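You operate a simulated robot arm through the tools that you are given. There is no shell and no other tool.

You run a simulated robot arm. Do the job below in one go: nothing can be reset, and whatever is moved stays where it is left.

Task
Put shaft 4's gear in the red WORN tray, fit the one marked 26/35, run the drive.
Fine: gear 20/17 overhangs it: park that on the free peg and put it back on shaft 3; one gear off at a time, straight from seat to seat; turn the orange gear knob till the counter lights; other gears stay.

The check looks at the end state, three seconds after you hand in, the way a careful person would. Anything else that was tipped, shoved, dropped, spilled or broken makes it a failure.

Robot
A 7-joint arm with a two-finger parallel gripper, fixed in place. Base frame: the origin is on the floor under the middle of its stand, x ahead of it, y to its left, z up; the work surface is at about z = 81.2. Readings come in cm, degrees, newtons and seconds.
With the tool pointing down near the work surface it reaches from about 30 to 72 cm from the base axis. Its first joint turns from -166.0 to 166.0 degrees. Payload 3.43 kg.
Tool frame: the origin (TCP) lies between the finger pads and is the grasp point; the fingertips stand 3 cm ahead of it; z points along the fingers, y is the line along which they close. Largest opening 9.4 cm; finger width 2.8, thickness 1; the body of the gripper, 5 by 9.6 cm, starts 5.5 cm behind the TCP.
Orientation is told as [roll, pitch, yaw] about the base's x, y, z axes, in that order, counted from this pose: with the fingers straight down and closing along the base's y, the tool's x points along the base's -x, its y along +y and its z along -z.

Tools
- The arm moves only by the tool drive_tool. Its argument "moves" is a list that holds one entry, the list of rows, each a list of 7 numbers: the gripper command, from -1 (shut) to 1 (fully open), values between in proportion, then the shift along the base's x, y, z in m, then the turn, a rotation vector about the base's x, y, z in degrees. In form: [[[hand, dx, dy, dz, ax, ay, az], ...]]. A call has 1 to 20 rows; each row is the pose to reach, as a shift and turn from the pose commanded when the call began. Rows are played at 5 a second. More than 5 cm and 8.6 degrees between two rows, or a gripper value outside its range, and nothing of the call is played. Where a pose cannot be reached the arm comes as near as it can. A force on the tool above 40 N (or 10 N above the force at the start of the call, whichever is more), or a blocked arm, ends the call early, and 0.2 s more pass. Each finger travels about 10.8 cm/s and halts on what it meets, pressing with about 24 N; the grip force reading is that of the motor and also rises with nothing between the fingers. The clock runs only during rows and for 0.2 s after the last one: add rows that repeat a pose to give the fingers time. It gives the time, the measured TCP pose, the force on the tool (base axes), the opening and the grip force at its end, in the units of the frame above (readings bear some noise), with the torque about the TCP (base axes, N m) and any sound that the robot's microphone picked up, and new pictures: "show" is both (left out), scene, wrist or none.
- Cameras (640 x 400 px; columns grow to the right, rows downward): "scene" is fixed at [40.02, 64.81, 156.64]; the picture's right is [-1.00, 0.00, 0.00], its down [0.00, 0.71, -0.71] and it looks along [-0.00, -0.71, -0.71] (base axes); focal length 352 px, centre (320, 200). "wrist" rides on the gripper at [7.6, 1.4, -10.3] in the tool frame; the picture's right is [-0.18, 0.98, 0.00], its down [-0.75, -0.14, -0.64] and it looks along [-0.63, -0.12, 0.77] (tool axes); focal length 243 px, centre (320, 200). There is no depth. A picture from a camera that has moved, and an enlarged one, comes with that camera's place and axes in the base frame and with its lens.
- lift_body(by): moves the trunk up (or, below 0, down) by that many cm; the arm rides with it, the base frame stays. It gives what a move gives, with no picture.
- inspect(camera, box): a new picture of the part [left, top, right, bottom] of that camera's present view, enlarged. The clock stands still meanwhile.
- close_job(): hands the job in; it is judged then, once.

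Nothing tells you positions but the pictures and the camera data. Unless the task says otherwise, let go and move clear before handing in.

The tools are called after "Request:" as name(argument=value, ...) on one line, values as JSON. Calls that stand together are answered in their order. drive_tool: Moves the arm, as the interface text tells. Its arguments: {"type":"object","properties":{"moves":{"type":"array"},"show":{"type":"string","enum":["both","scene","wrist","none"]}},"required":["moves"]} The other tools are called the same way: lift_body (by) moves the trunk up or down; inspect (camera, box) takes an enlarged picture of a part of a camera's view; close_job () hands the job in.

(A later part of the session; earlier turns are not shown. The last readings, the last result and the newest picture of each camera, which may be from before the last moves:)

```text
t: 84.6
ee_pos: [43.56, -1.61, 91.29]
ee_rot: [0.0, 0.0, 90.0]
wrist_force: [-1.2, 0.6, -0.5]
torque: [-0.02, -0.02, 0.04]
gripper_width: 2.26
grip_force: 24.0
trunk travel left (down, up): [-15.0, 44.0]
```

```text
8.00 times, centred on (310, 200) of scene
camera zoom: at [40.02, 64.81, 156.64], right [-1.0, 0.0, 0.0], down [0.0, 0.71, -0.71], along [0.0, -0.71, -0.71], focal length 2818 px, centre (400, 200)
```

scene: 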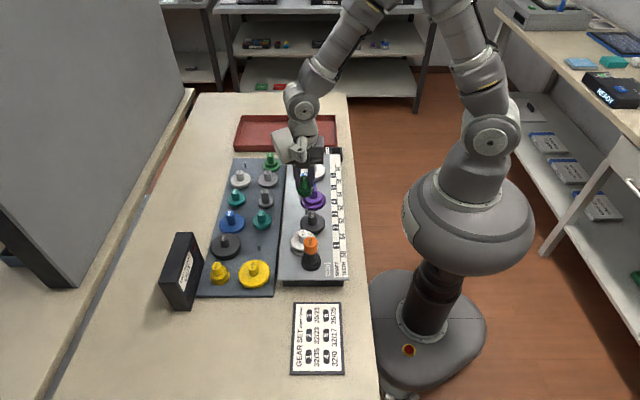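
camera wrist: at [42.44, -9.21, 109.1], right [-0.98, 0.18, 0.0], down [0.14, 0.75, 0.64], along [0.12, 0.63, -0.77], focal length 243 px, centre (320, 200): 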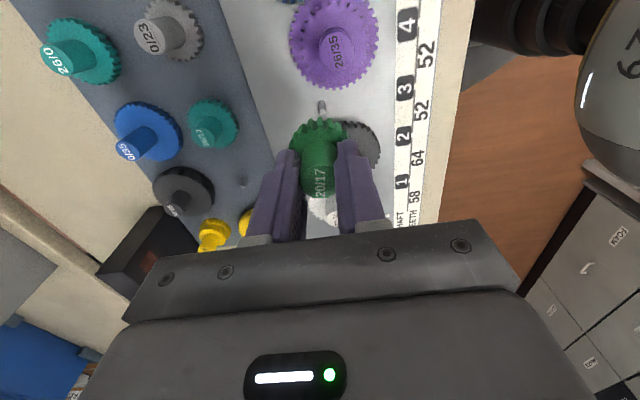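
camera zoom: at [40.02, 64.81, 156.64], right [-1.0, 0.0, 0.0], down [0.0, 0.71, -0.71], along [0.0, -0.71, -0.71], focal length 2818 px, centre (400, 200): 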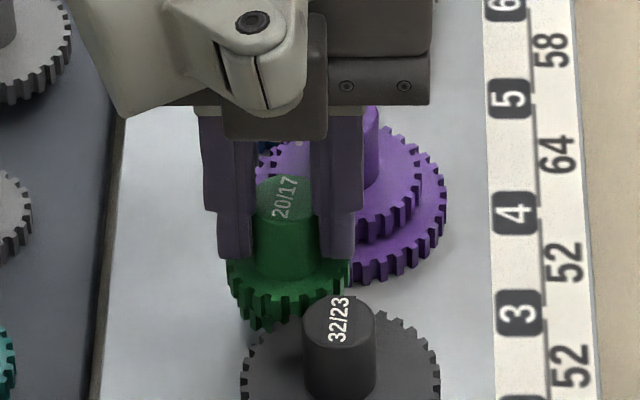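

No resistance yet, with 6–7 mm to go. I'll continue in 2 mm steps.

Request:
drive_tool(moves=[[[-1, 0, 0, -0.001, 0, 0, 0], [-1, 0, 0, -0.002, 0, 0, 0], [-1, 0, 0, -0.002, 0, 0, 0]]], show="none")

```text
t: 85.4
ee_pos: [43.7, -1.59, 91.04]
ee_rot: [0.1, 0.0, 90.0]
wrist_force: [-1.3, -1.0, -0.9]
torque: [0.01, -0.02, 0.02]
gripper_width: 2.24
grip_force: 24.3
trunk travel left (down, up): [-15.0, 44.0]
```

Request:
drive_tool(moves=[[[-1, 0, 0, -0.001, 0, 0, 0], [-1, 0, 0, -0.002, 0, 0, 0], [-1, 0, 0, -0.003, 0, 0, 0], [-1, 0, 0, -0.003, 0, 0, 0]]], show="none")

```text
t: 86.4
ee_pos: [43.53, -1.56, 91.0]
ee_rot: [0.0, 0.0, 90.0]
wrist_force: [-1.5, 2.2, 0.7]
torque: [0.16, 0.08, -0.02]
gripper_width: 2.23
grip_force: 23.9
trunk travel left (down, up): [-15.0, 44.0]
```

Request:
drive_tool(moves=[[[-1, 0, 0, -0.001, 0, 0, 0], [-1, 0, 0, -0.002, 0, 0, 0], [-1, 0, 0, -0.002, 0, 0, 0]]], show="none")

Request:
inspect(camera="wrist", box=[260, 60, 380, 170])

Request:
inspect(camera="scene", box=[285, 175, 335, 225])

```text
t: 87.2
ee_pos: [43.67, -1.53, 90.59]
ee_rot: [0.0, 0.0, 90.0]
wrist_force: [-2.8, 1.2, 2.8]
torque: [0.05, 0.07, 0.05]
gripper_width: 2.23
grip_force: 24.0
trunk travel left (down, up): [-15.0, 44.0]
```

```text
3.64 times, centred on (320, 115) of wrist
camera zoom: at [42.34, -9.12, 100.92], right [-0.98, 0.18, 0.0], down [0.14, 0.75, 0.64], along [0.12, 0.63, -0.77], focal length 882 px, centre (320, 509)
```

zoom: 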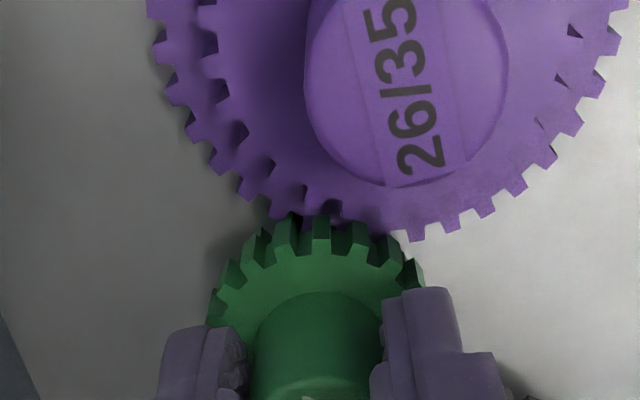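

```text
8.00 times, centred on (310, 200) of scene
camera zoom: at [40.02, 64.81, 156.64], right [-1.0, 0.0, 0.0], down [0.0, 0.71, -0.71], along [0.0, -0.71, -0.71], focal length 2818 px, centre (400, 200)
```

zoom: 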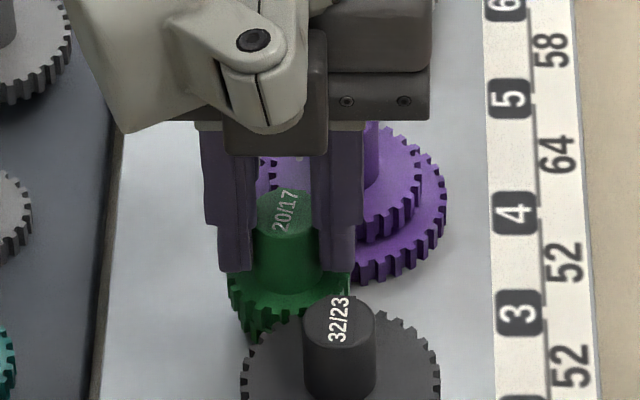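

It's nearly home, about 1 mm by the scene view. I'll press a little more to feel the seat.

Request:
drive_tool(moves=[[[-1, -0.0002, 0, -0.001, 0, 0, 0], [-1, -0.0002, 0, -0.0015, 0, 0, 0], [-1, -0.0002, 0, -0.0015, 0, 0, 0]]], show="none")

Request:
inspect(camera="scene", box=[285, 180, 335, 230])

```text
t: 88.0
ee_pos: [43.64, -1.52, 90.61]
ee_rot: [-0.1, 0.0, 90.0]
wrist_force: [3.1, 0.5, 20.4]
torque: [0.04, -0.06, -0.02]
gripper_width: 2.28
grip_force: 24.1
trunk travel left (down, up): [-15.0, 44.0]
```

```text
8.00 times, centred on (310, 205) of scene
camera zoom: at [40.02, 64.81, 156.64], right [-1.0, 0.0, 0.0], down [0.0, 0.71, -0.71], along [0.0, -0.71, -0.71], focal length 2818 px, centre (400, 160)
```

zoom: 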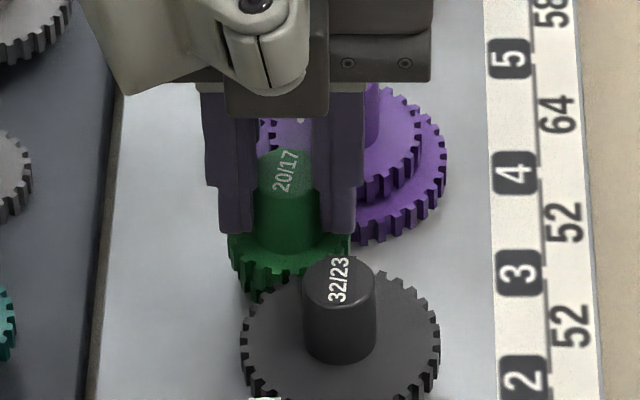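

Firm contact at z≈90.6, the same height it started at. I'll release the gear and rise.

Request:
drive_tool(moves=[[[-1, 0, 0, 0.0013, 0, 0, 0], [-1, 0, 0, 0.0013, 0, 0, 0], [-0.45, 0, 0, 0.0013, 0, 0, 0], [-0.3, 0, 0, 0.0013, 0, 0, 0], [0.0, 0, 0, 0.0013, 0, 0, 0], [0.06, 0, 0, 0.0013, 0, 0, 0], [0.06, 0, 0, 0.01, 0, 0, 0], [0.06, 0, 0, 0.03, 0, 0, 0], [0.06, 0, 0, 0.06, 0, 0, 0], [0.06, 0, 0, 0.1, 0, 0, 0], [0.06, 0, 0, 0.14, 0, 0, 0], [0.06, 0, 0, 0.14, 0, 0, 0]]], show="both")

Request:
inspect(camera="wrist", box=[250, 0, 410, 160])

Request:
inspect(camera="scene", box=[280, 160, 350, 290])

```text
t: 90.6
ee_pos: [43.77, -1.55, 104.49]
ee_rot: [0.0, 0.0, 90.0]
wrist_force: [0.1, -0.3, -1.1]
torque: [-0.03, -0.01, -0.01]
gripper_width: 4.96
grip_force: 0.1
trunk travel left (down, up): [-15.0, 44.0]
camera wrist: at [42.46, -9.23, 114.76], right [-0.98, 0.18, 0.0], down [0.14, 0.75, 0.64], along [0.12, 0.63, -0.77], focal length 243 px, centre (320, 200)
```

scene: 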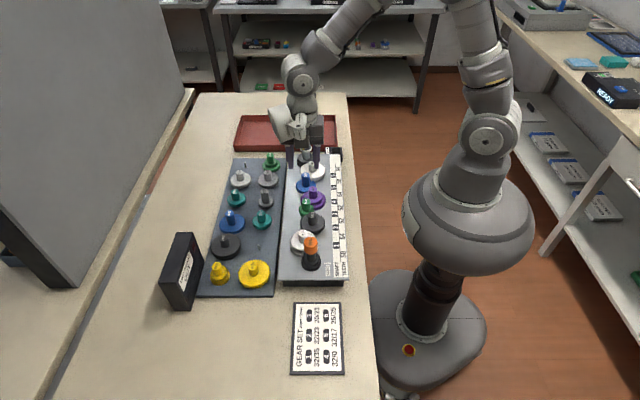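
wrist: 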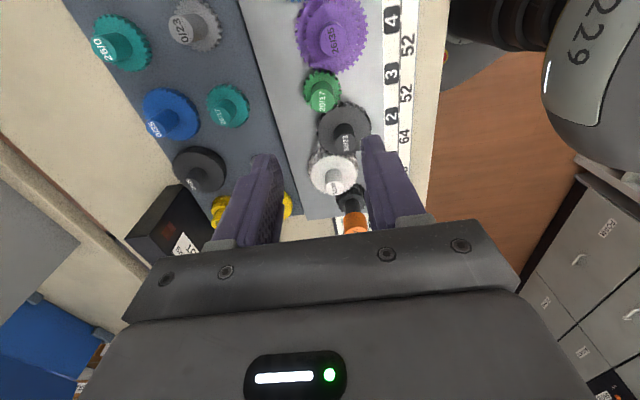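

```text
2.50 times, centred on (330, 80) of wrist
camera zoom: at [42.46, -9.23, 114.76], right [-0.98, 0.18, 0.0], down [0.14, 0.75, 0.64], along [0.12, 0.63, -0.77], focal length 606 px, centre (295, 500)
```

zoom: 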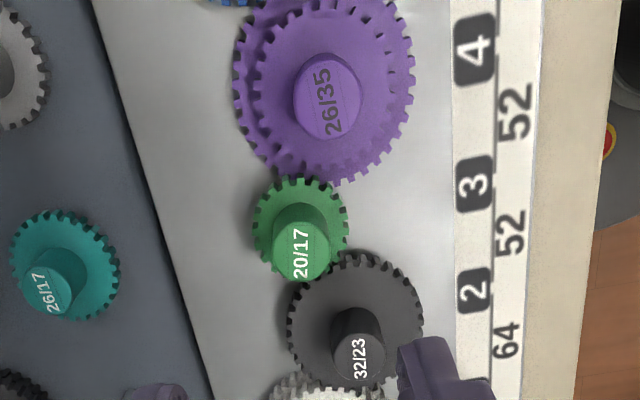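

```text
3.08 times, centred on (315, 225) of scene
camera zoom: at [40.02, 64.81, 156.64], right [-1.0, 0.0, 0.0], down [0.0, 0.71, -0.71], along [0.0, -0.71, -0.71], focal length 1084 px, centre (335, 123)
```

zoom: 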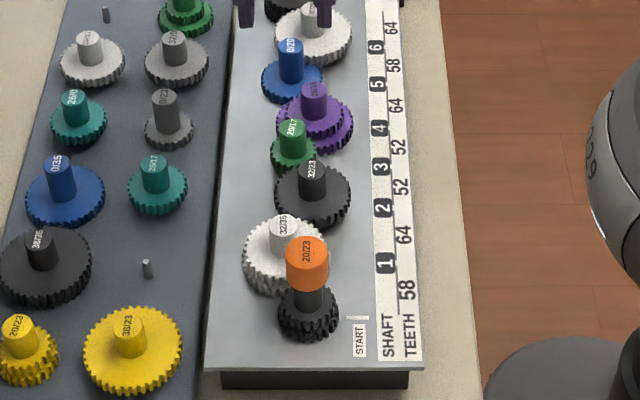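

The 20/17 gear is back on shaft 3, meshed on both rows, and shafts 1–6 all look level. Next is the orange knob near (42, 14.9), so I'll move above it and also look closely at the counter.

Request:
drive_tool(moves=[[[0.06, 0, 0.03, 0, 0, 0, 0], [0.06, -0.005, 0.06, 0, 0, 0, 0], [0.06, -0.01, 0.09, 0, 0, 0, 0], [0.06, -0.015, 0.12, 0, 0, 0, 0], [0.06, -0.015, 0.15, 0, 0, 0, 0], [0.06, -0.015, 0.164, 0, 0, 0, 0], [0.06, -0.015, 0.164, 0, 0, 0, 0], [0.06, -0.015, 0.164, 0, 0, 0, 0]]], show="both")

Request:
inspect(camera="wrist", box=[240, 20, 440, 180])

Request:
inspect(camera="scene", box=[280, 220, 350, 290])

Request:
inspect(camera="scene", box=[290, 120, 350, 190])

```text
t: 92.4
ee_pos: [42.09, 14.84, 104.57]
ee_rot: [0.0, 0.0, 90.0]
wrist_force: [0.0, 0.2, 0.3]
torque: [0.01, -0.03, 0.03]
gripper_width: 4.95
grip_force: 0.0
trunk travel left (down, up): [-15.0, 44.0]
camera wrist: at [40.77, 7.35, 114.83], right [-0.98, 0.18, 0.0], down [0.14, 0.75, 0.64], along [0.12, 0.63, -0.77], focal length 243 px, centre (320, 200)
```

scene: 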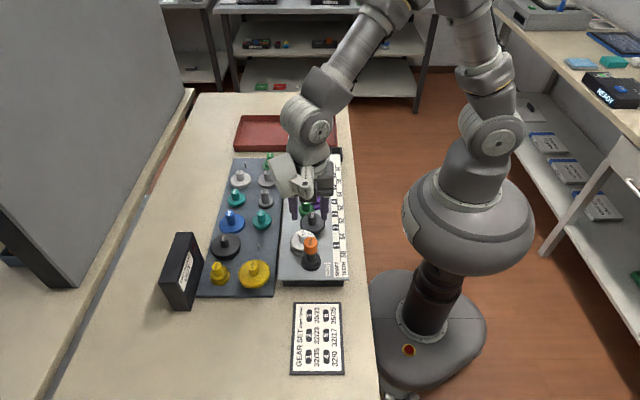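
wrist: 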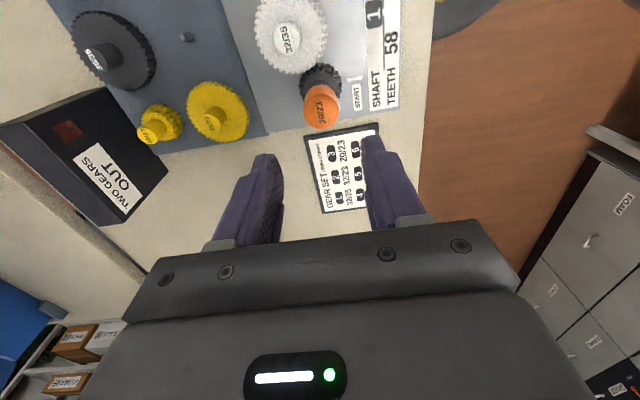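

```text
2.50 times, centred on (340, 100) of wrist
camera zoom: at [40.77, 7.35, 114.83], right [-0.98, 0.18, 0.0], down [0.14, 0.75, 0.64], along [0.12, 0.63, -0.77], focal length 606 px, centre (270, 450)
```

zoom: 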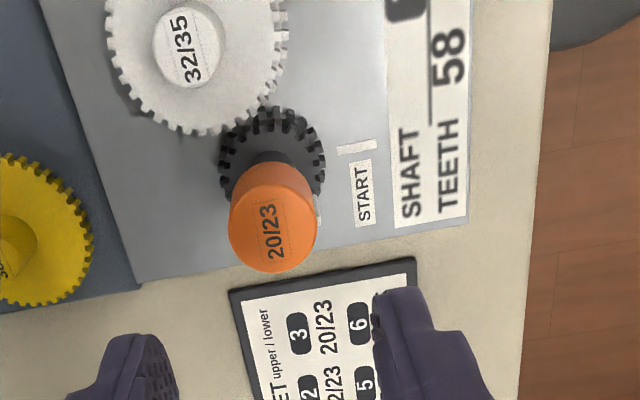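

```text
5.71 times, centred on (315, 255) of scene
camera zoom: at [40.02, 64.81, 156.64], right [-1.0, 0.0, 0.0], down [0.0, 0.71, -0.71], along [0.0, -0.71, -0.71], focal length 2013 px, centre (349, -114)
```

zoom: 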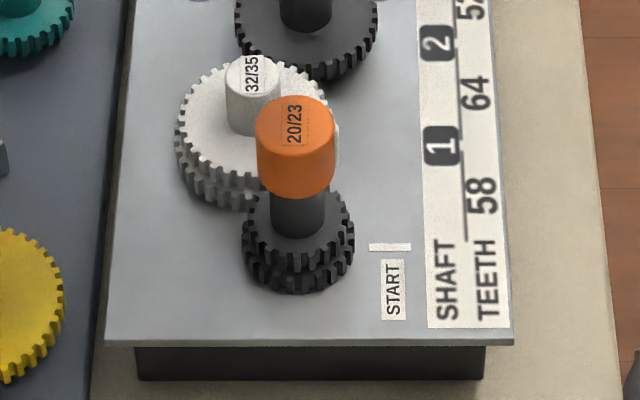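

```text
5.71 times, centred on (320, 155) of scene
camera zoom: at [40.02, 64.81, 156.64], right [-1.0, 0.0, 0.0], down [0.0, 0.71, -0.71], along [0.0, -0.71, -0.71], focal length 2013 px, centre (320, 457)
```

zoom: 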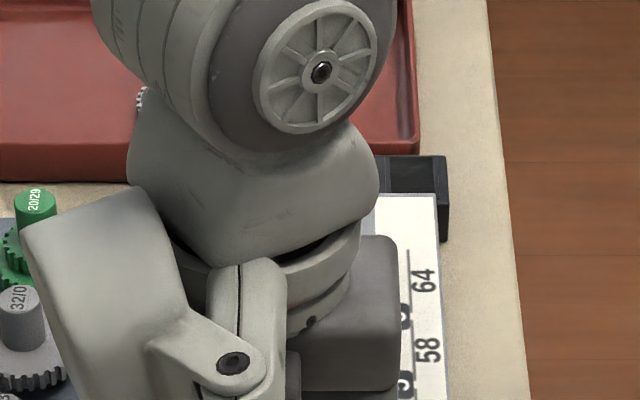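

The knob carries a raised white pointer on its −x side, pointing at the START mark. To keep the pads off that pointer I'll turn the hand to close along y (yaw 180), still high, and check it can reach that.

Request:
drive_tool(moves=[[[0.06, 0, 0, 0, 0, 0, 8], [0.06, 0, 0, 0, 0, 0, 16], [0.06, 0, 0, 0, 0, 0, 24], [0.06, 0, 0, 0, 0, 0, 32], [0.06, 0, 0, 0, 0, 0, 40], [0.06, 0, 0, 0, 0, 0, 48], [0.06, 0, 0, 0, 0, 0, 56], [0.06, 0, 0, 0, 0, 0, 64], [0.06, 0, 0, 0, 0, 0, 72], [0.06, 0, 0, 0, 0, 0, 80], [0.06, 0, 0, 0, 0, 0, 87], [0.06, 0, 0, 0, 0, 0, 90], [0.06, 0, 0, 0, 0, 0, 90], [0.06, 0, 0, 0, 0, 0, 90]]], show="both")

Request:
inspect(camera="wrist", box=[220, 0, 420, 200])

Request:
inspect(camera="scene", box=[280, 120, 350, 190])

```text
t: 95.4
ee_pos: [42.11, 14.78, 104.57]
ee_rot: [0.1, 0.1, -180.0]
wrist_force: [-0.1, -0.1, 0.7]
torque: [0.0, -0.02, 0.01]
gripper_width: 4.99
grip_force: 0.1
trunk travel left (down, up): [-15.0, 44.0]
camera wrist: at [49.85, 13.46, 114.8], right [-0.18, -0.98, 0.0], down [-0.75, 0.14, 0.64], along [-0.63, 0.12, -0.77], focal length 243 px, centre (320, 200)
```

scene: 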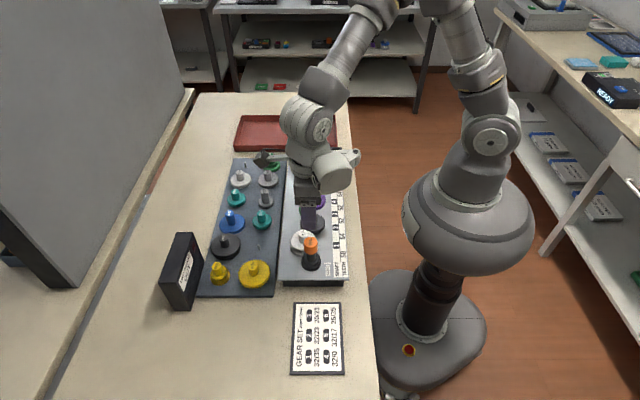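
wrist: 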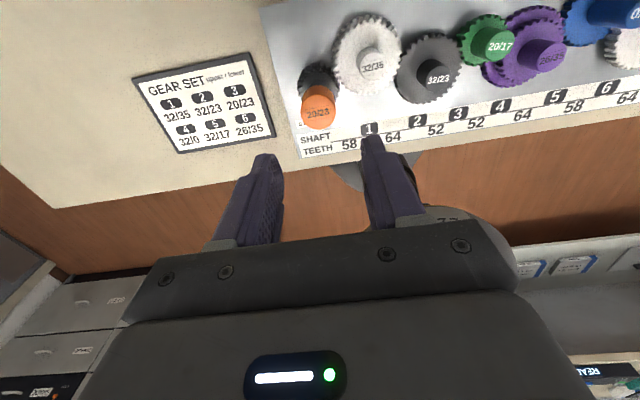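

```text
2.00 times, centred on (320, 100) of wrist
camera zoom: at [49.85, 13.46, 114.8], right [-0.18, -0.98, 0.0], down [-0.75, 0.14, 0.64], along [-0.63, 0.12, -0.77], focal length 485 px, centre (320, 400)
```

zoom: 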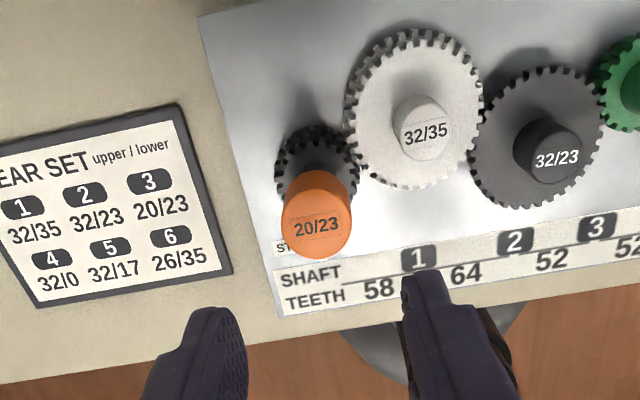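

```text
5.71 times, centred on (315, 155) of scene
camera zoom: at [40.02, 64.81, 156.64], right [-1.0, 0.0, 0.0], down [0.0, 0.71, -0.71], along [0.0, -0.71, -0.71], focal length 2013 px, centre (349, 457)
```

zoom: 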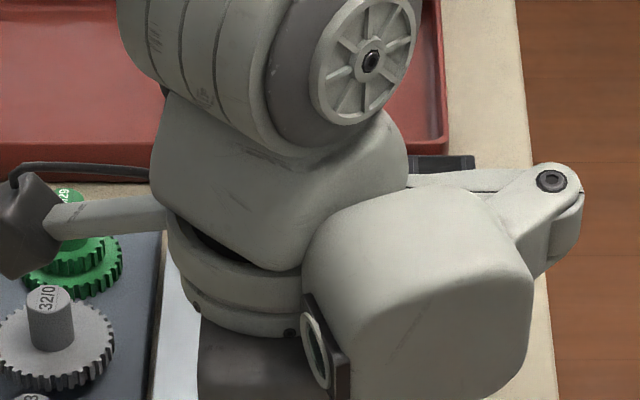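

The hand reaches yaw 180 and the knob is centred under it. I'll lower around the orange cap, stopping at z≈93.3 so the tips are at its bottom edge, and check before gripping.

Request:
drive_tool(moves=[[[0.06, 0, 0, -0.03, 0, 0, 0], [0.06, 0, 0, -0.06, 0, 0, 0], [0.06, 0, 0, -0.085, 0, 0, 0], [0.06, 0, 0, -0.1, 0, 0, 0], [0.06, 0, 0, -0.108, 0, 0, 0], [0.06, 0, 0, -0.1115, 0, 0, 0], [0.06, 0, 0, -0.1115, 0, 0, 0]]], show="both")

Request:
inspect(camera="wrist", box=[240, 80, 420, 240])

Request:
inspect(camera="scene", box=[280, 210, 350, 280])

```text
t: 97.0
ee_pos: [42.04, 14.85, 93.29]
ee_rot: [0.0, 0.1, 180.0]
wrist_force: [0.5, -0.5, 0.6]
torque: [-0.03, -0.02, 0.01]
gripper_width: 4.97
grip_force: 0.0
trunk travel left (down, up): [-15.0, 44.0]
camera wrist: at [49.87, 13.5, 103.55], right [-0.18, -0.98, 0.0], down [-0.75, 0.14, 0.64], along [-0.63, 0.12, -0.77], focal length 243 px, centre (320, 200)
```

scene: 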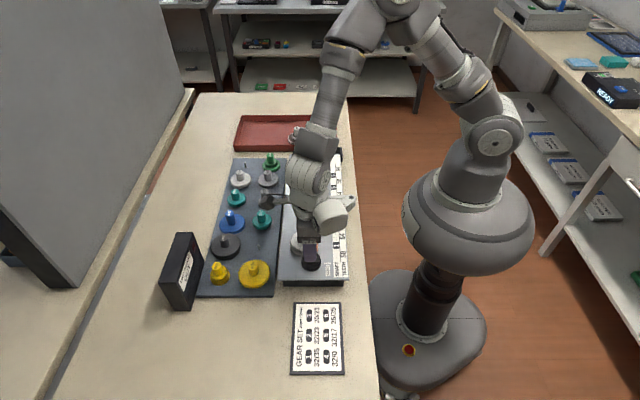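
wrist: 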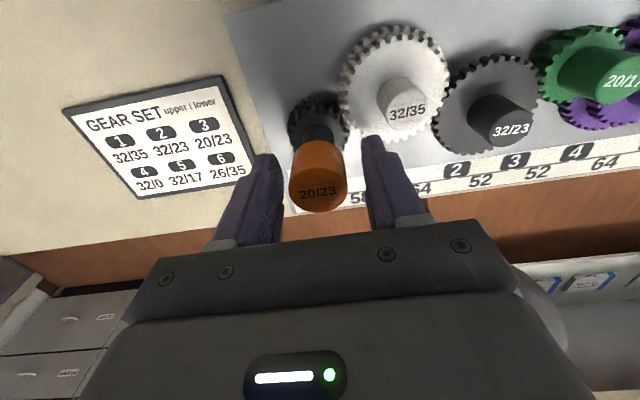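

```text
2.50 times, centred on (330, 160) of wrist
camera zoom: at [49.87, 13.5, 103.55], right [-0.18, -0.98, 0.0], down [-0.75, 0.14, 0.64], along [-0.63, 0.12, -0.77], focal length 606 px, centre (295, 300)
```

zoom: 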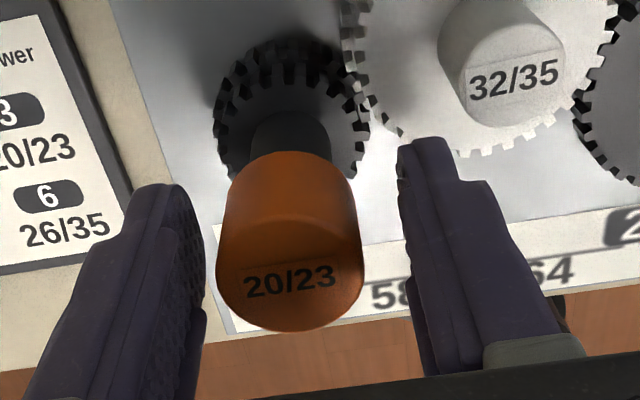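

```text
5.71 times, centred on (315, 245) of scene
camera zoom: at [40.02, 64.81, 156.64], right [-1.0, 0.0, 0.0], down [0.0, 0.71, -0.71], along [0.0, -0.71, -0.71], focal length 2013 px, centre (349, -57)
```

zoom: 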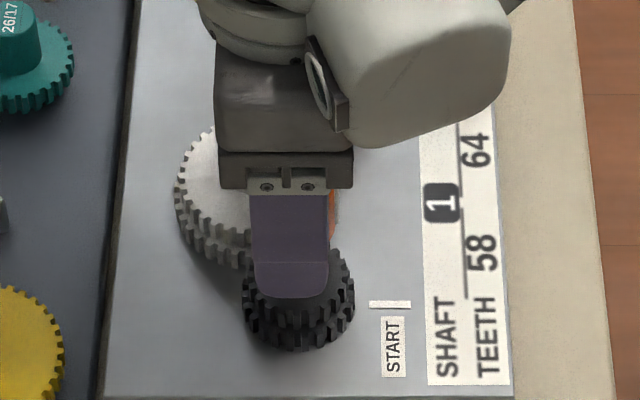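

The knob sits about 2 mm toward +y and slightly toward −x of the finger midpoint. I'll centre on it and close.

Request:
drive_tool(moves=[[[0.06, -0.0008, 0.0018, 0, 0, 0, 0], [0.06, -0.0008, 0.0018, 0, 0, 0, 0], [-0.1, -0.0008, 0.0018, 0, 0, 0, 0], [-0.25, -0.0008, 0.0018, 0, 0, 0, 0], [-0.4, -0.0008, 0.0018, 0, 0, 0, 0], [-0.7, -0.0008, 0.0018, 0, 0, 0, 0], [-1, -0.0008, 0.0018, 0, 0, 0, 0], [-1, -0.0008, 0.0018, 0, 0, 0, 0]]], show="both")

Request:
inspect(camera="wrist", box=[240, 80, 420, 240])

```text
t: 98.8
ee_pos: [41.94, 15.08, 93.39]
ee_rot: [0.0, 0.1, 180.0]
wrist_force: [-0.5, -0.6, 0.5]
torque: [-0.22, 0.0, 0.02]
gripper_width: 3.16
grip_force: 44.9
trunk travel left (down, up): [-15.0, 44.0]
camera wrist: at [49.77, 13.63, 103.59], right [-0.18, -0.98, 0.0], down [-0.75, 0.14, 0.64], along [-0.63, 0.12, -0.77], focal length 243 px, centre (320, 200)
```

scene: 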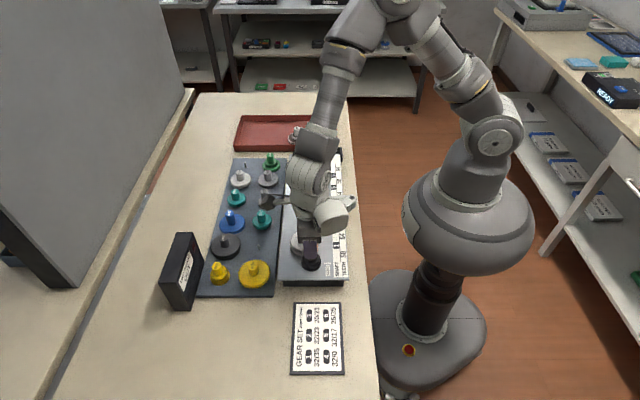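
wrist: 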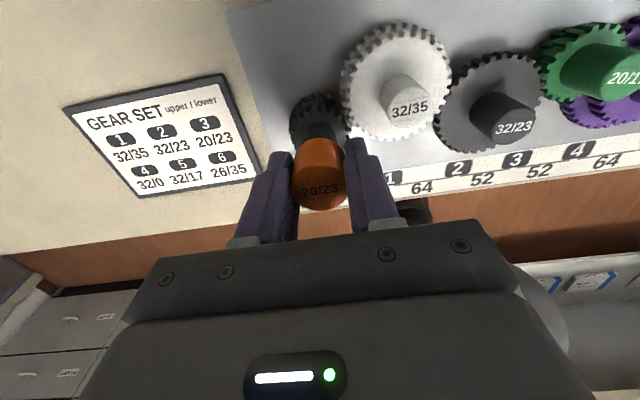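

```text
2.50 times, centred on (330, 160) of wrist
camera zoom: at [49.77, 13.63, 103.59], right [-0.18, -0.98, 0.0], down [-0.75, 0.14, 0.64], along [-0.63, 0.12, -0.77], focal length 606 px, centre (295, 300)
```

zoom: 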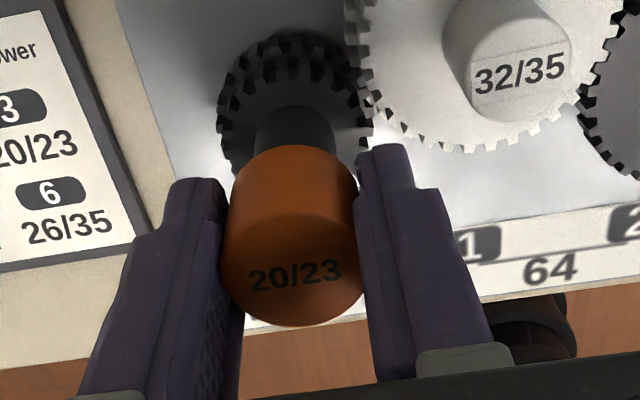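

The knob is held at 3.16 cm. I'll make a small clockwise test turn of 10° and check the forces and that the train moves.

Request:
drive_tool(moves=[[[-1, 0, 0, 0, 0, 0, -2], [-1, 0, 0, 0, 0, 0, -4], [-1, 0, 0, 0, 0, 0, -6], [-1, 0, 0, 0, 0, 0, -8], [-1, 0, 0, 0, 0, 0, -10], [-1, 0, 0, 0, 0, 0, -10]]], show="both")

Request:
inspect(camera="wrist", box=[220, 0, 640, 240])

Request:
inspect(camera="scene", box=[280, 120, 350, 190])

```text
t: 100.2
ee_pos: [42.05, 14.91, 93.37]
ee_rot: [0.1, -0.1, 169.8]
wrist_force: [-1.0, -4.0, -11.2]
torque: [0.57, -0.11, 0.01]
gripper_width: 3.18
grip_force: 44.9
trunk travel left (down, up): [-15.0, 44.0]
camera wrist: at [49.41, 12.32, 103.58], right [-0.35, -0.94, 0.0], down [-0.72, 0.27, 0.64], along [-0.6, 0.23, -0.77], focal length 243 px, centre (320, 200)
```

scene: 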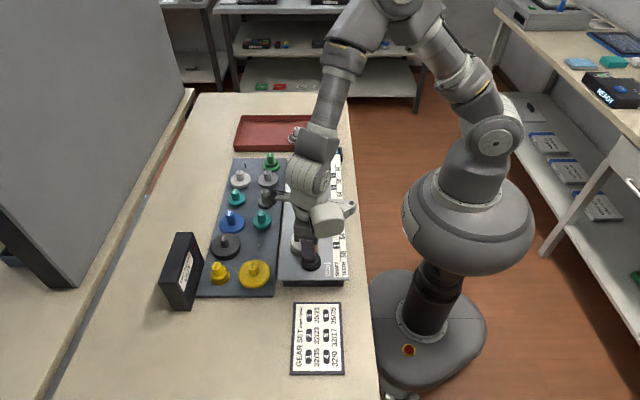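
wrist: 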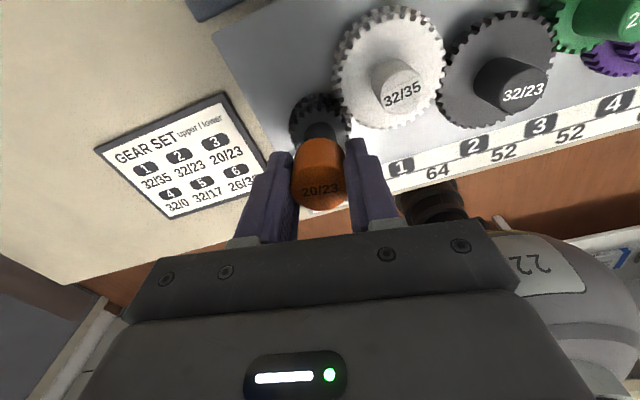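

```text
1.52 times, centred on (430, 120) of wrist
camera zoom: at [49.41, 12.32, 103.58], right [-0.35, -0.94, 0.0], down [-0.72, 0.27, 0.64], along [-0.6, 0.23, -0.77], focal length 370 px, centre (152, 322)
```

zoom: 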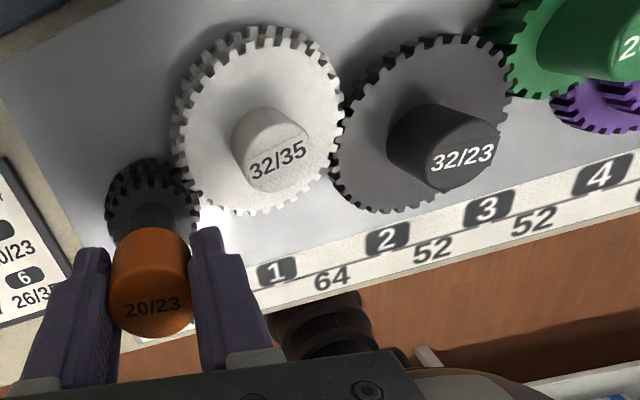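

```text
5.71 times, centred on (315, 155) of scene
camera zoom: at [40.02, 64.81, 156.64], right [-1.0, 0.0, 0.0], down [0.0, 0.71, -0.71], along [0.0, -0.71, -0.71], focal length 2013 px, centre (349, 457)
```

zoom: 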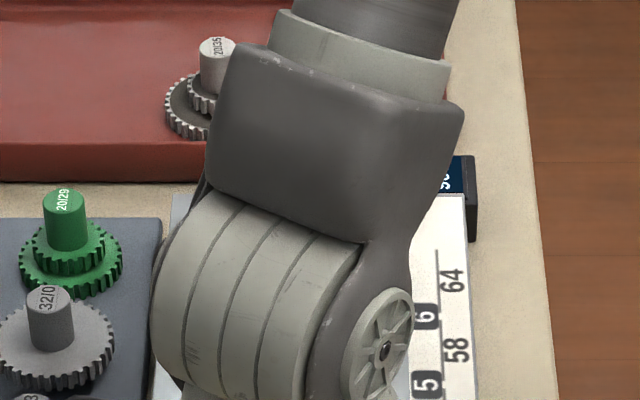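

The counter has started showing something, though the arm hides most of it. There is 11 N pulling down on the tool, so I'll ease down half a millimetre and keep turning slowly.

Request:
drive_tool(moves=[[[-1, 0, 0, -0.0005, 0, 0, 0], [-1, 0, 0, -0.0007, 0, 0, -3], [-1, 0, 0, -0.0007, 0, 0, -6], [-1, 0, 0, -0.0007, 0, 0, -9], [-1, 0, 0, -0.0007, 0, 0, -12], [-1, 0, 0, -0.0007, 0, 0, -15], [-1, 0, 0, -0.0007, 0, 0, -18], [-1, 0, 0, -0.0007, 0, 0, -20], [-1, 0, 0, -0.0007, 0, 0, -20]]], show="both")

Request:
inspect(camera="wrist", box=[220, 0, 640, 240])

Request:
inspect(camera="scene", box=[300, 130, 350, 180])

```text
t: 102.2
ee_pos: [41.98, 15.02, 93.47]
ee_rot: [0.0, 0.1, 150.0]
wrist_force: [4.3, -2.4, 18.5]
torque: [-0.67, -0.32, -0.03]
gripper_width: 3.18
grip_force: 44.9
trunk travel left (down, up): [-15.0, 44.0]
camera wrist: at [48.01, 9.99, 103.6], right [-0.65, -0.76, 0.0], down [-0.58, 0.5, 0.64], along [-0.49, 0.42, -0.77], focal length 243 px, centre (320, 200)
```

scene: 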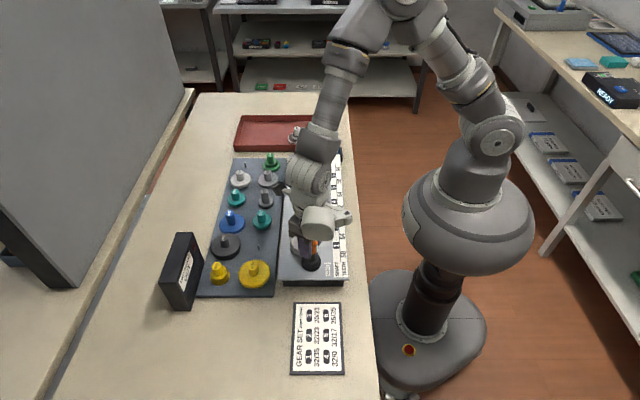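
wrist: 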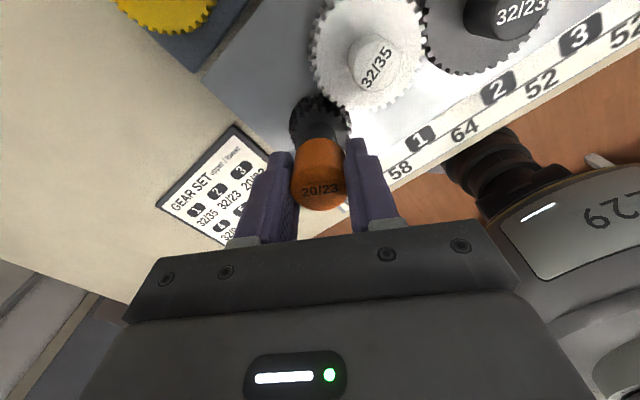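

```text
1.52 times, centred on (430, 120) of wrist
camera zoom: at [48.01, 9.99, 103.6], right [-0.65, -0.76, 0.0], down [-0.58, 0.5, 0.64], along [-0.49, 0.42, -0.77], focal length 370 px, centre (152, 322)
```

zoom: 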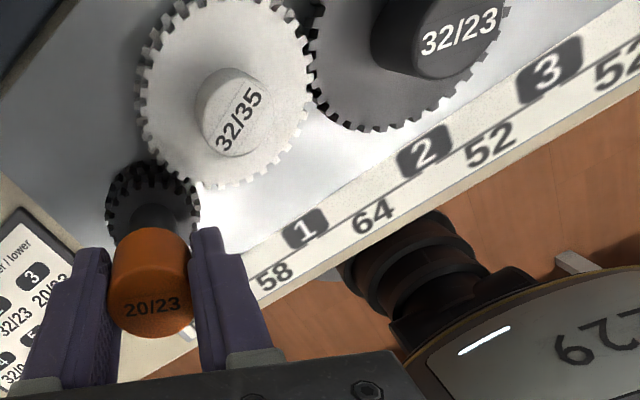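

```text
8.00 times, centred on (325, 155) of scene
camera zoom: at [40.02, 64.81, 156.64], right [-1.0, 0.0, 0.0], down [0.0, 0.71, -0.71], along [0.0, -0.71, -0.71], focal length 2818 px, centre (280, 560)
```

zoom: 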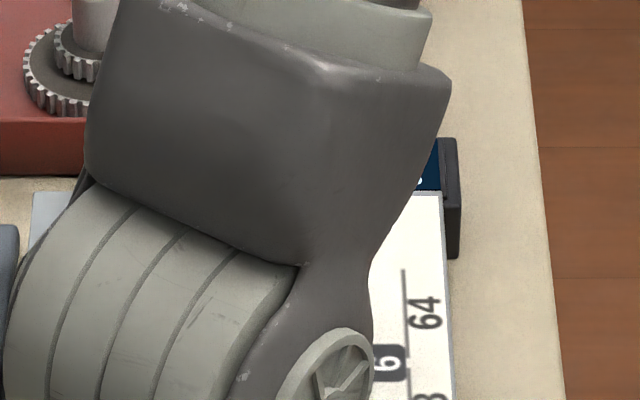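

The knob follows the hand and shaft 1's gear is counter-rotating, so the train is turning. I'll raise 0.4 mm to balance the vertical force and continue for another 57°.

Request:
drive_tool(moves=[[[-1, 0, 0, 0.0004, 0, 0, -3], [-1, 0, 0, 0.0004, 0, 0, -6], [-1, 0, 0, 0.0004, 0, 0, -9], [-1, 0, 0, 0.0004, 0, 0, -12], [-1, 0, 0, 0.0004, 0, 0, -15], [-1, 0, 0, 0.0004, 0, 0, -18], [-1, 0, 0, 0.0004, 0, 0, -21], [-1, 0, 0, 0.0004, 0, 0, -24], [-1, 0, 0, 0.0004, 0, 0, -27], [-1, 0, 0, 0.0004, 0, 0, -30], [-1, 0, 0, 0.0004, 0, 0, -33], [-1, 0, 0, 0.0004, 0, 0, -36], [-1, 0, 0, 0.0004, 0, 0, -39], [-1, 0, 0, 0.0004, 0, 0, -42], [-1, 0, 0, 0.0004, 0, 0, -45], [-1, 0, 0, 0.0004, 0, 0, -48], [-1, 0, 0, 0.0004, 0, 0, -51], [-1, 0, 0, 0.0004, 0, 0, -54], [-1, 0, 0, 0.0004, 0, 0, -57], [-1, 0, 0, 0.0004, 0, 0, -57]]], show="both")

Request:
inspect(camera="scene", box=[280, 110, 360, 190])

```text
t: 106.4
ee_pos: [41.97, 14.94, 93.36]
ee_rot: [-0.1, 0.1, 93.1]
wrist_force: [2.3, -3.4, -1.1]
torque: [0.21, -0.62, 0.0]
gripper_width: 3.17
grip_force: 45.0
trunk travel left (down, up): [-15.0, 44.0]
camera wrist: at [41.1, 7.36, 103.58], right [-0.99, 0.13, 0.0], down [0.1, 0.76, 0.64], along [0.09, 0.64, -0.77], focal length 243 px, centre (320, 200)
```

scene: 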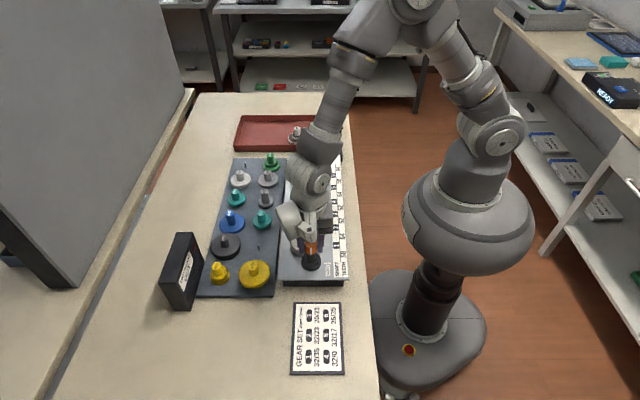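
wrist: 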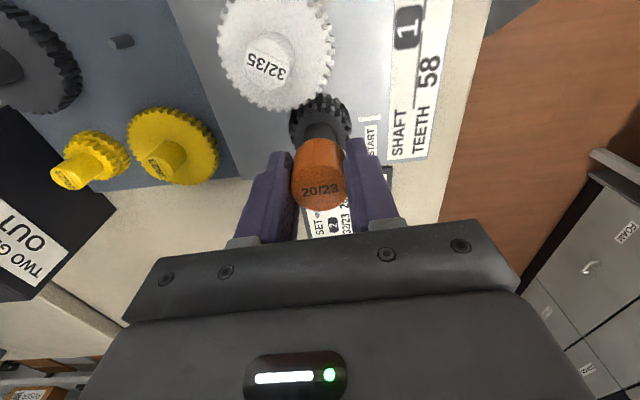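

```text
5.00 times, centred on (320, 150) of scene
camera zoom: at [40.02, 64.81, 156.64], right [-1.0, 0.0, 0.0], down [0.0, 0.71, -0.71], along [0.0, -0.71, -0.71], focal length 1762 px, centre (320, 450)
```

zoom: 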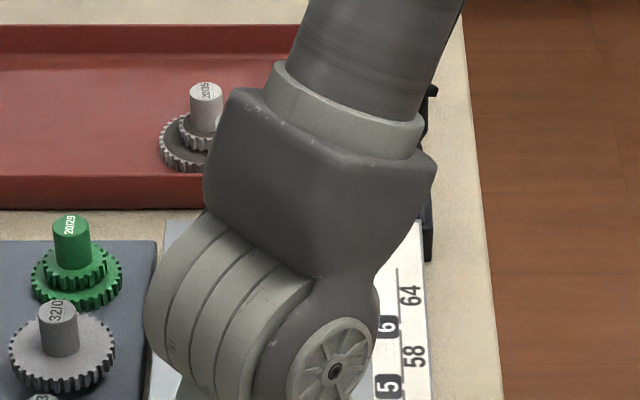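

The turning goes smoothly, with low forces and yaw now at 93°. I'll continue another 57°.

Request:
drive_tool(moves=[[[-1, 0, 0, 0, 0, 0, -3], [-1, 0, 0, 0, 0, 0, -6], [-1, 0, 0, 0, 0, 0, -9], [-1, 0, 0, 0, 0, 0, -12], [-1, 0, 0, 0, 0, 0, -15], [-1, 0, 0, 0, 0, 0, -18], [-1, 0, 0, 0, 0, 0, -21], [-1, 0, 0, 0, 0, 0, -24], [-1, 0, 0, 0, 0, 0, -27], [-1, 0, 0, 0, 0, 0, -30], [-1, 0, 0, 0, 0, 0, -33], [-1, 0, 0, 0, 0, 0, -36], [-1, 0, 0, 0, 0, 0, -39], [-1, 0, 0, 0, 0, 0, -42], [-1, 0, 0, 0, 0, 0, -45], [-1, 0, 0, 0, 0, 0, -48], [-1, 0, 0, 0, 0, 0, -51], [-1, 0, 0, 0, 0, 0, -54], [-1, 0, 0, 0, 0, 0, -57], [-1, 0, 0, 0, 0, 0, -57]]], show="both")

Request:
inspect(camera="scene", box=[280, 110, 360, 190])

```text
t: 110.6
ee_pos: [42.06, 14.89, 93.3]
ee_rot: [0.0, -0.1, 36.0]
wrist_force: [-9.3, -5.4, -17.0]
torque: [0.31, -1.09, -0.01]
gripper_width: 3.2
grip_force: 45.2
trunk travel left (down, up): [-15.0, 44.0]
camera wrist: at [35.12, 11.73, 103.59], right [-0.43, 0.9, 0.0], down [0.69, 0.33, 0.64], along [0.58, 0.28, -0.77], focal length 243 px, centre (320, 200)
```

scene: 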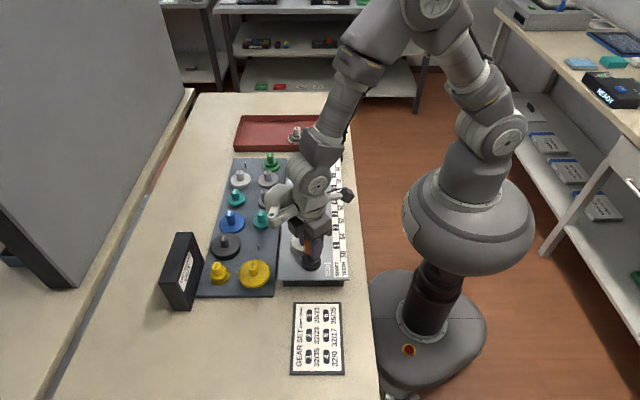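
wrist: 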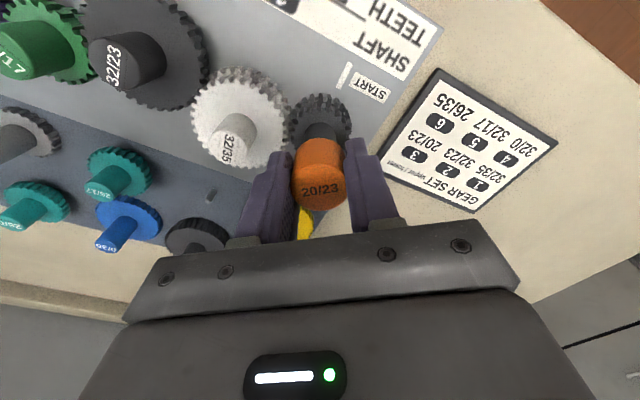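

```text
5.00 times, centred on (320, 150) of scene
camera zoom: at [40.02, 64.81, 156.64], right [-1.0, 0.0, 0.0], down [0.0, 0.71, -0.71], along [0.0, -0.71, -0.71], focal length 1762 px, centre (320, 450)
```

zoom: 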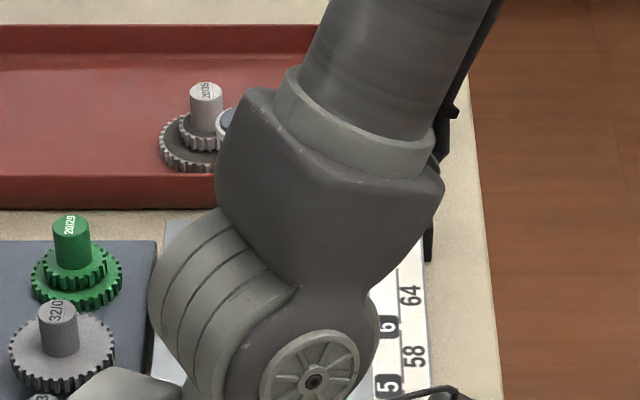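

Forces have crept up (17 N vertical, 9 N sideways), so I'll nudge half a millimetre to relax them and keep turning.

Request:
drive_tool(moves=[[[-1, -0.0004, -0.0003, -0.0004, 0, 0, 0], [-1, -0.0005, -0.0003, -0.0005, 0, 0, -3], [-1, -0.0005, -0.0003, -0.0005, 0, 0, -6], [-1, -0.0005, -0.0003, -0.0005, 0, 0, -9], [-1, -0.0005, -0.0003, -0.0005, 0, 0, -12], [-1, -0.0005, -0.0003, -0.0005, 0, 0, -15], [-1, -0.0005, -0.0003, -0.0005, 0, 0, -18], [-1, -0.0005, -0.0003, -0.0005, 0, 0, -21], [-1, -0.0005, -0.0003, -0.0005, 0, 0, -24], [-1, -0.0005, -0.0003, -0.0005, 0, 0, -27], [-1, -0.0005, -0.0003, -0.0005, 0, 0, -30], [-1, -0.0005, -0.0003, -0.0005, 0, 0, -30]]], show="both")

Request:
inspect(camera="scene", box=[280, 110, 360, 190])

Request:
inspect(camera="wrist", box=[0, 0, 400, 240])

```text
t: 113.2
ee_pos: [41.96, 15.09, 93.34]
ee_rot: [0.0, -0.1, 5.9]
wrist_force: [1.3, -1.3, 15.6]
torque: [-0.62, 0.9, 0.01]
gripper_width: 3.17
grip_force: 45.1
trunk travel left (down, up): [-15.0, 44.0]
camera wrist: at [34.38, 15.68, 103.58], right [0.08, 1.0, 0.0], down [0.76, -0.06, 0.64], along [0.64, -0.05, -0.77], focal length 243 px, centre (320, 200)
```

scene: 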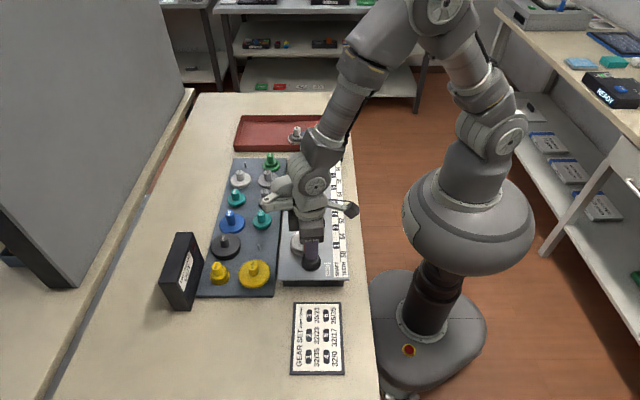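
wrist: 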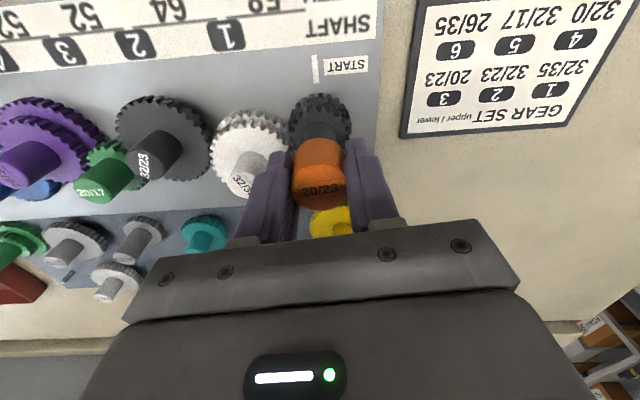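

```text
5.00 times, centred on (320, 150) of scene
camera zoom: at [40.02, 64.81, 156.64], right [-1.0, 0.0, 0.0], down [0.0, 0.71, -0.71], along [0.0, -0.71, -0.71], focal length 1762 px, centre (320, 450)
```

zoom: 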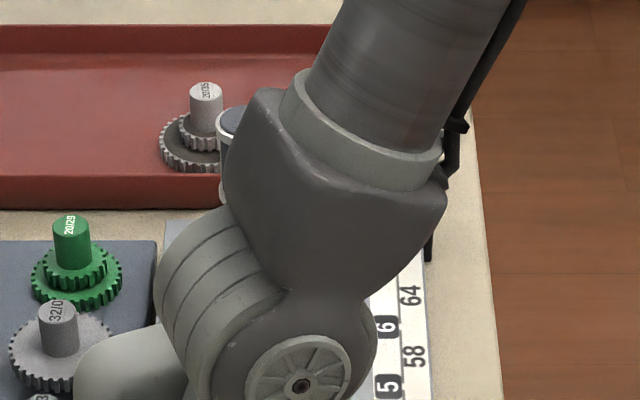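

```text
1.60 times, centred on (200, 120) of wrist
camera zoom: at [34.38, 15.68, 103.58], right [0.08, 1.0, 0.0], down [0.76, -0.06, 0.64], along [0.64, -0.05, -0.77], focal length 388 px, centre (512, 328)
```

zoom: 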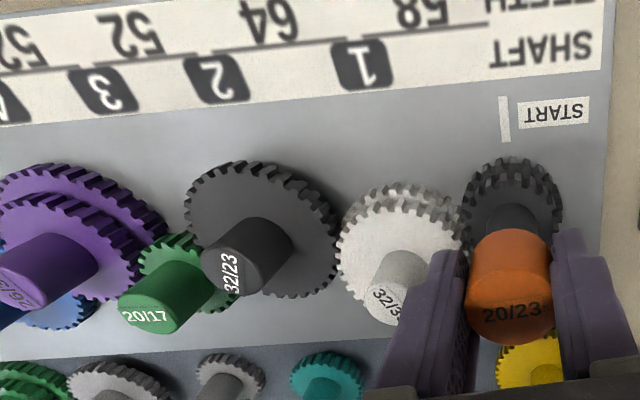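

I've turned it 174° so far and the arm still hides the counter. I'll carry on towards yaw −70, where the wrist camera will look down the drive at the counter.

Request:
drive_tool(moves=[[[-1, 0, 0, 0.0002, 0, 0, -3], [-1, 0, 0, 0.0003, 0, 0, -6], [-1, 0, 0, 0.0003, 0, 0, -9], [-1, 0, 0, 0.0003, 0, 0, -12], [-1, 0, 0, 0.0003, 0, 0, -15], [-1, 0, 0, 0.0003, 0, 0, -18], [-1, 0, 0, 0.0003, 0, 0, -21], [-1, 0, 0, 0.0003, 0, 0, -24], [-1, 0, 0, 0.0003, 0, 0, -27], [-1, 0, 0, 0.0003, 0, 0, -30], [-1, 0, 0, 0.0003, 0, 0, -33], [-1, 0, 0, 0.0003, 0, 0, -36], [-1, 0, 0, 0.0003, 0, 0, -39], [-1, 0, 0, 0.0003, 0, 0, -42], [-1, 0, 0, 0.0003, 0, 0, -45], [-1, 0, 0, 0.0003, 0, 0, -45]]], show="both")

Request:
inspect(camera="wrist", box=[160, 0, 480, 200])

Request:
inspect(camera="scene", box=[280, 110, 360, 190])

```text
t: 116.6
ee_pos: [41.98, 15.01, 93.39]
ee_rot: [0.1, 0.1, -39.0]
wrist_force: [7.5, 1.2, 19.4]
torque: [-0.21, 0.47, 0.03]
gripper_width: 3.19
grip_force: 45.0
trunk travel left (down, up): [-15.0, 44.0]
camera wrist: at [37.1, 20.97, 103.58], right [0.76, 0.65, 0.0], down [0.5, -0.58, 0.64], along [0.42, -0.49, -0.77], focal length 243 px, centre (320, 200)
```

scene: 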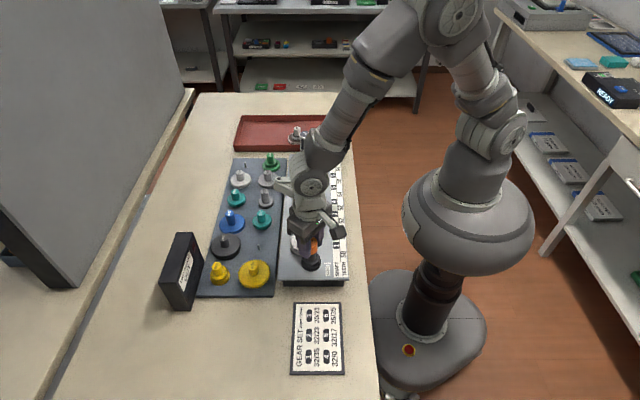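
wrist: 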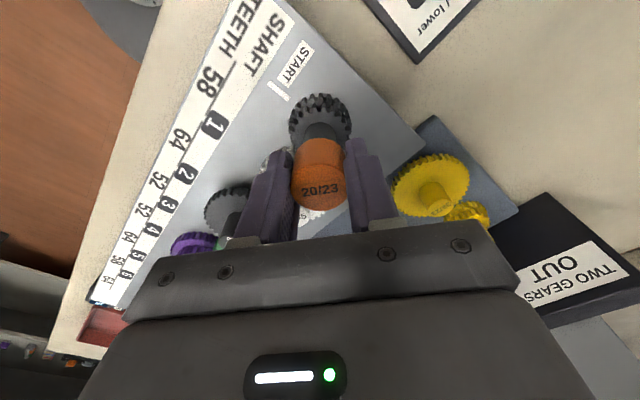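

```text
2.00 times, centred on (320, 100) of wrist
camera zoom: at [37.1, 20.97, 103.58], right [0.76, 0.65, 0.0], down [0.5, -0.58, 0.64], along [0.42, -0.49, -0.77], focal length 485 px, centre (320, 400)
```

zoom: 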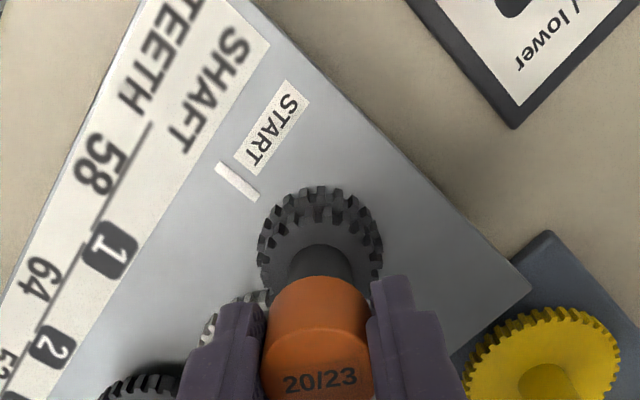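

```text
5.00 times, centred on (320, 150) of scene
camera zoom: at [40.02, 64.81, 156.64], right [-1.0, 0.0, 0.0], down [0.0, 0.71, -0.71], along [0.0, -0.71, -0.71], focal length 1762 px, centre (320, 450)
```

zoom: 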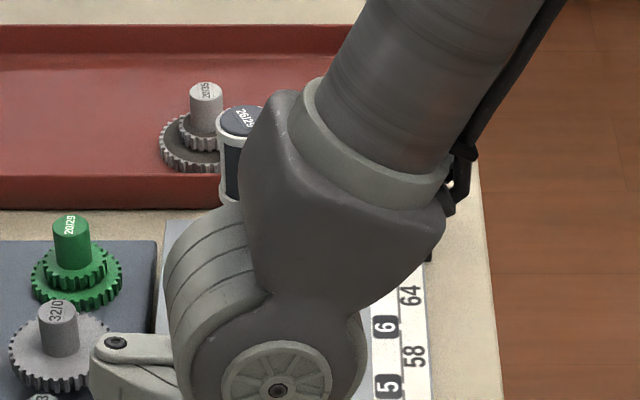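

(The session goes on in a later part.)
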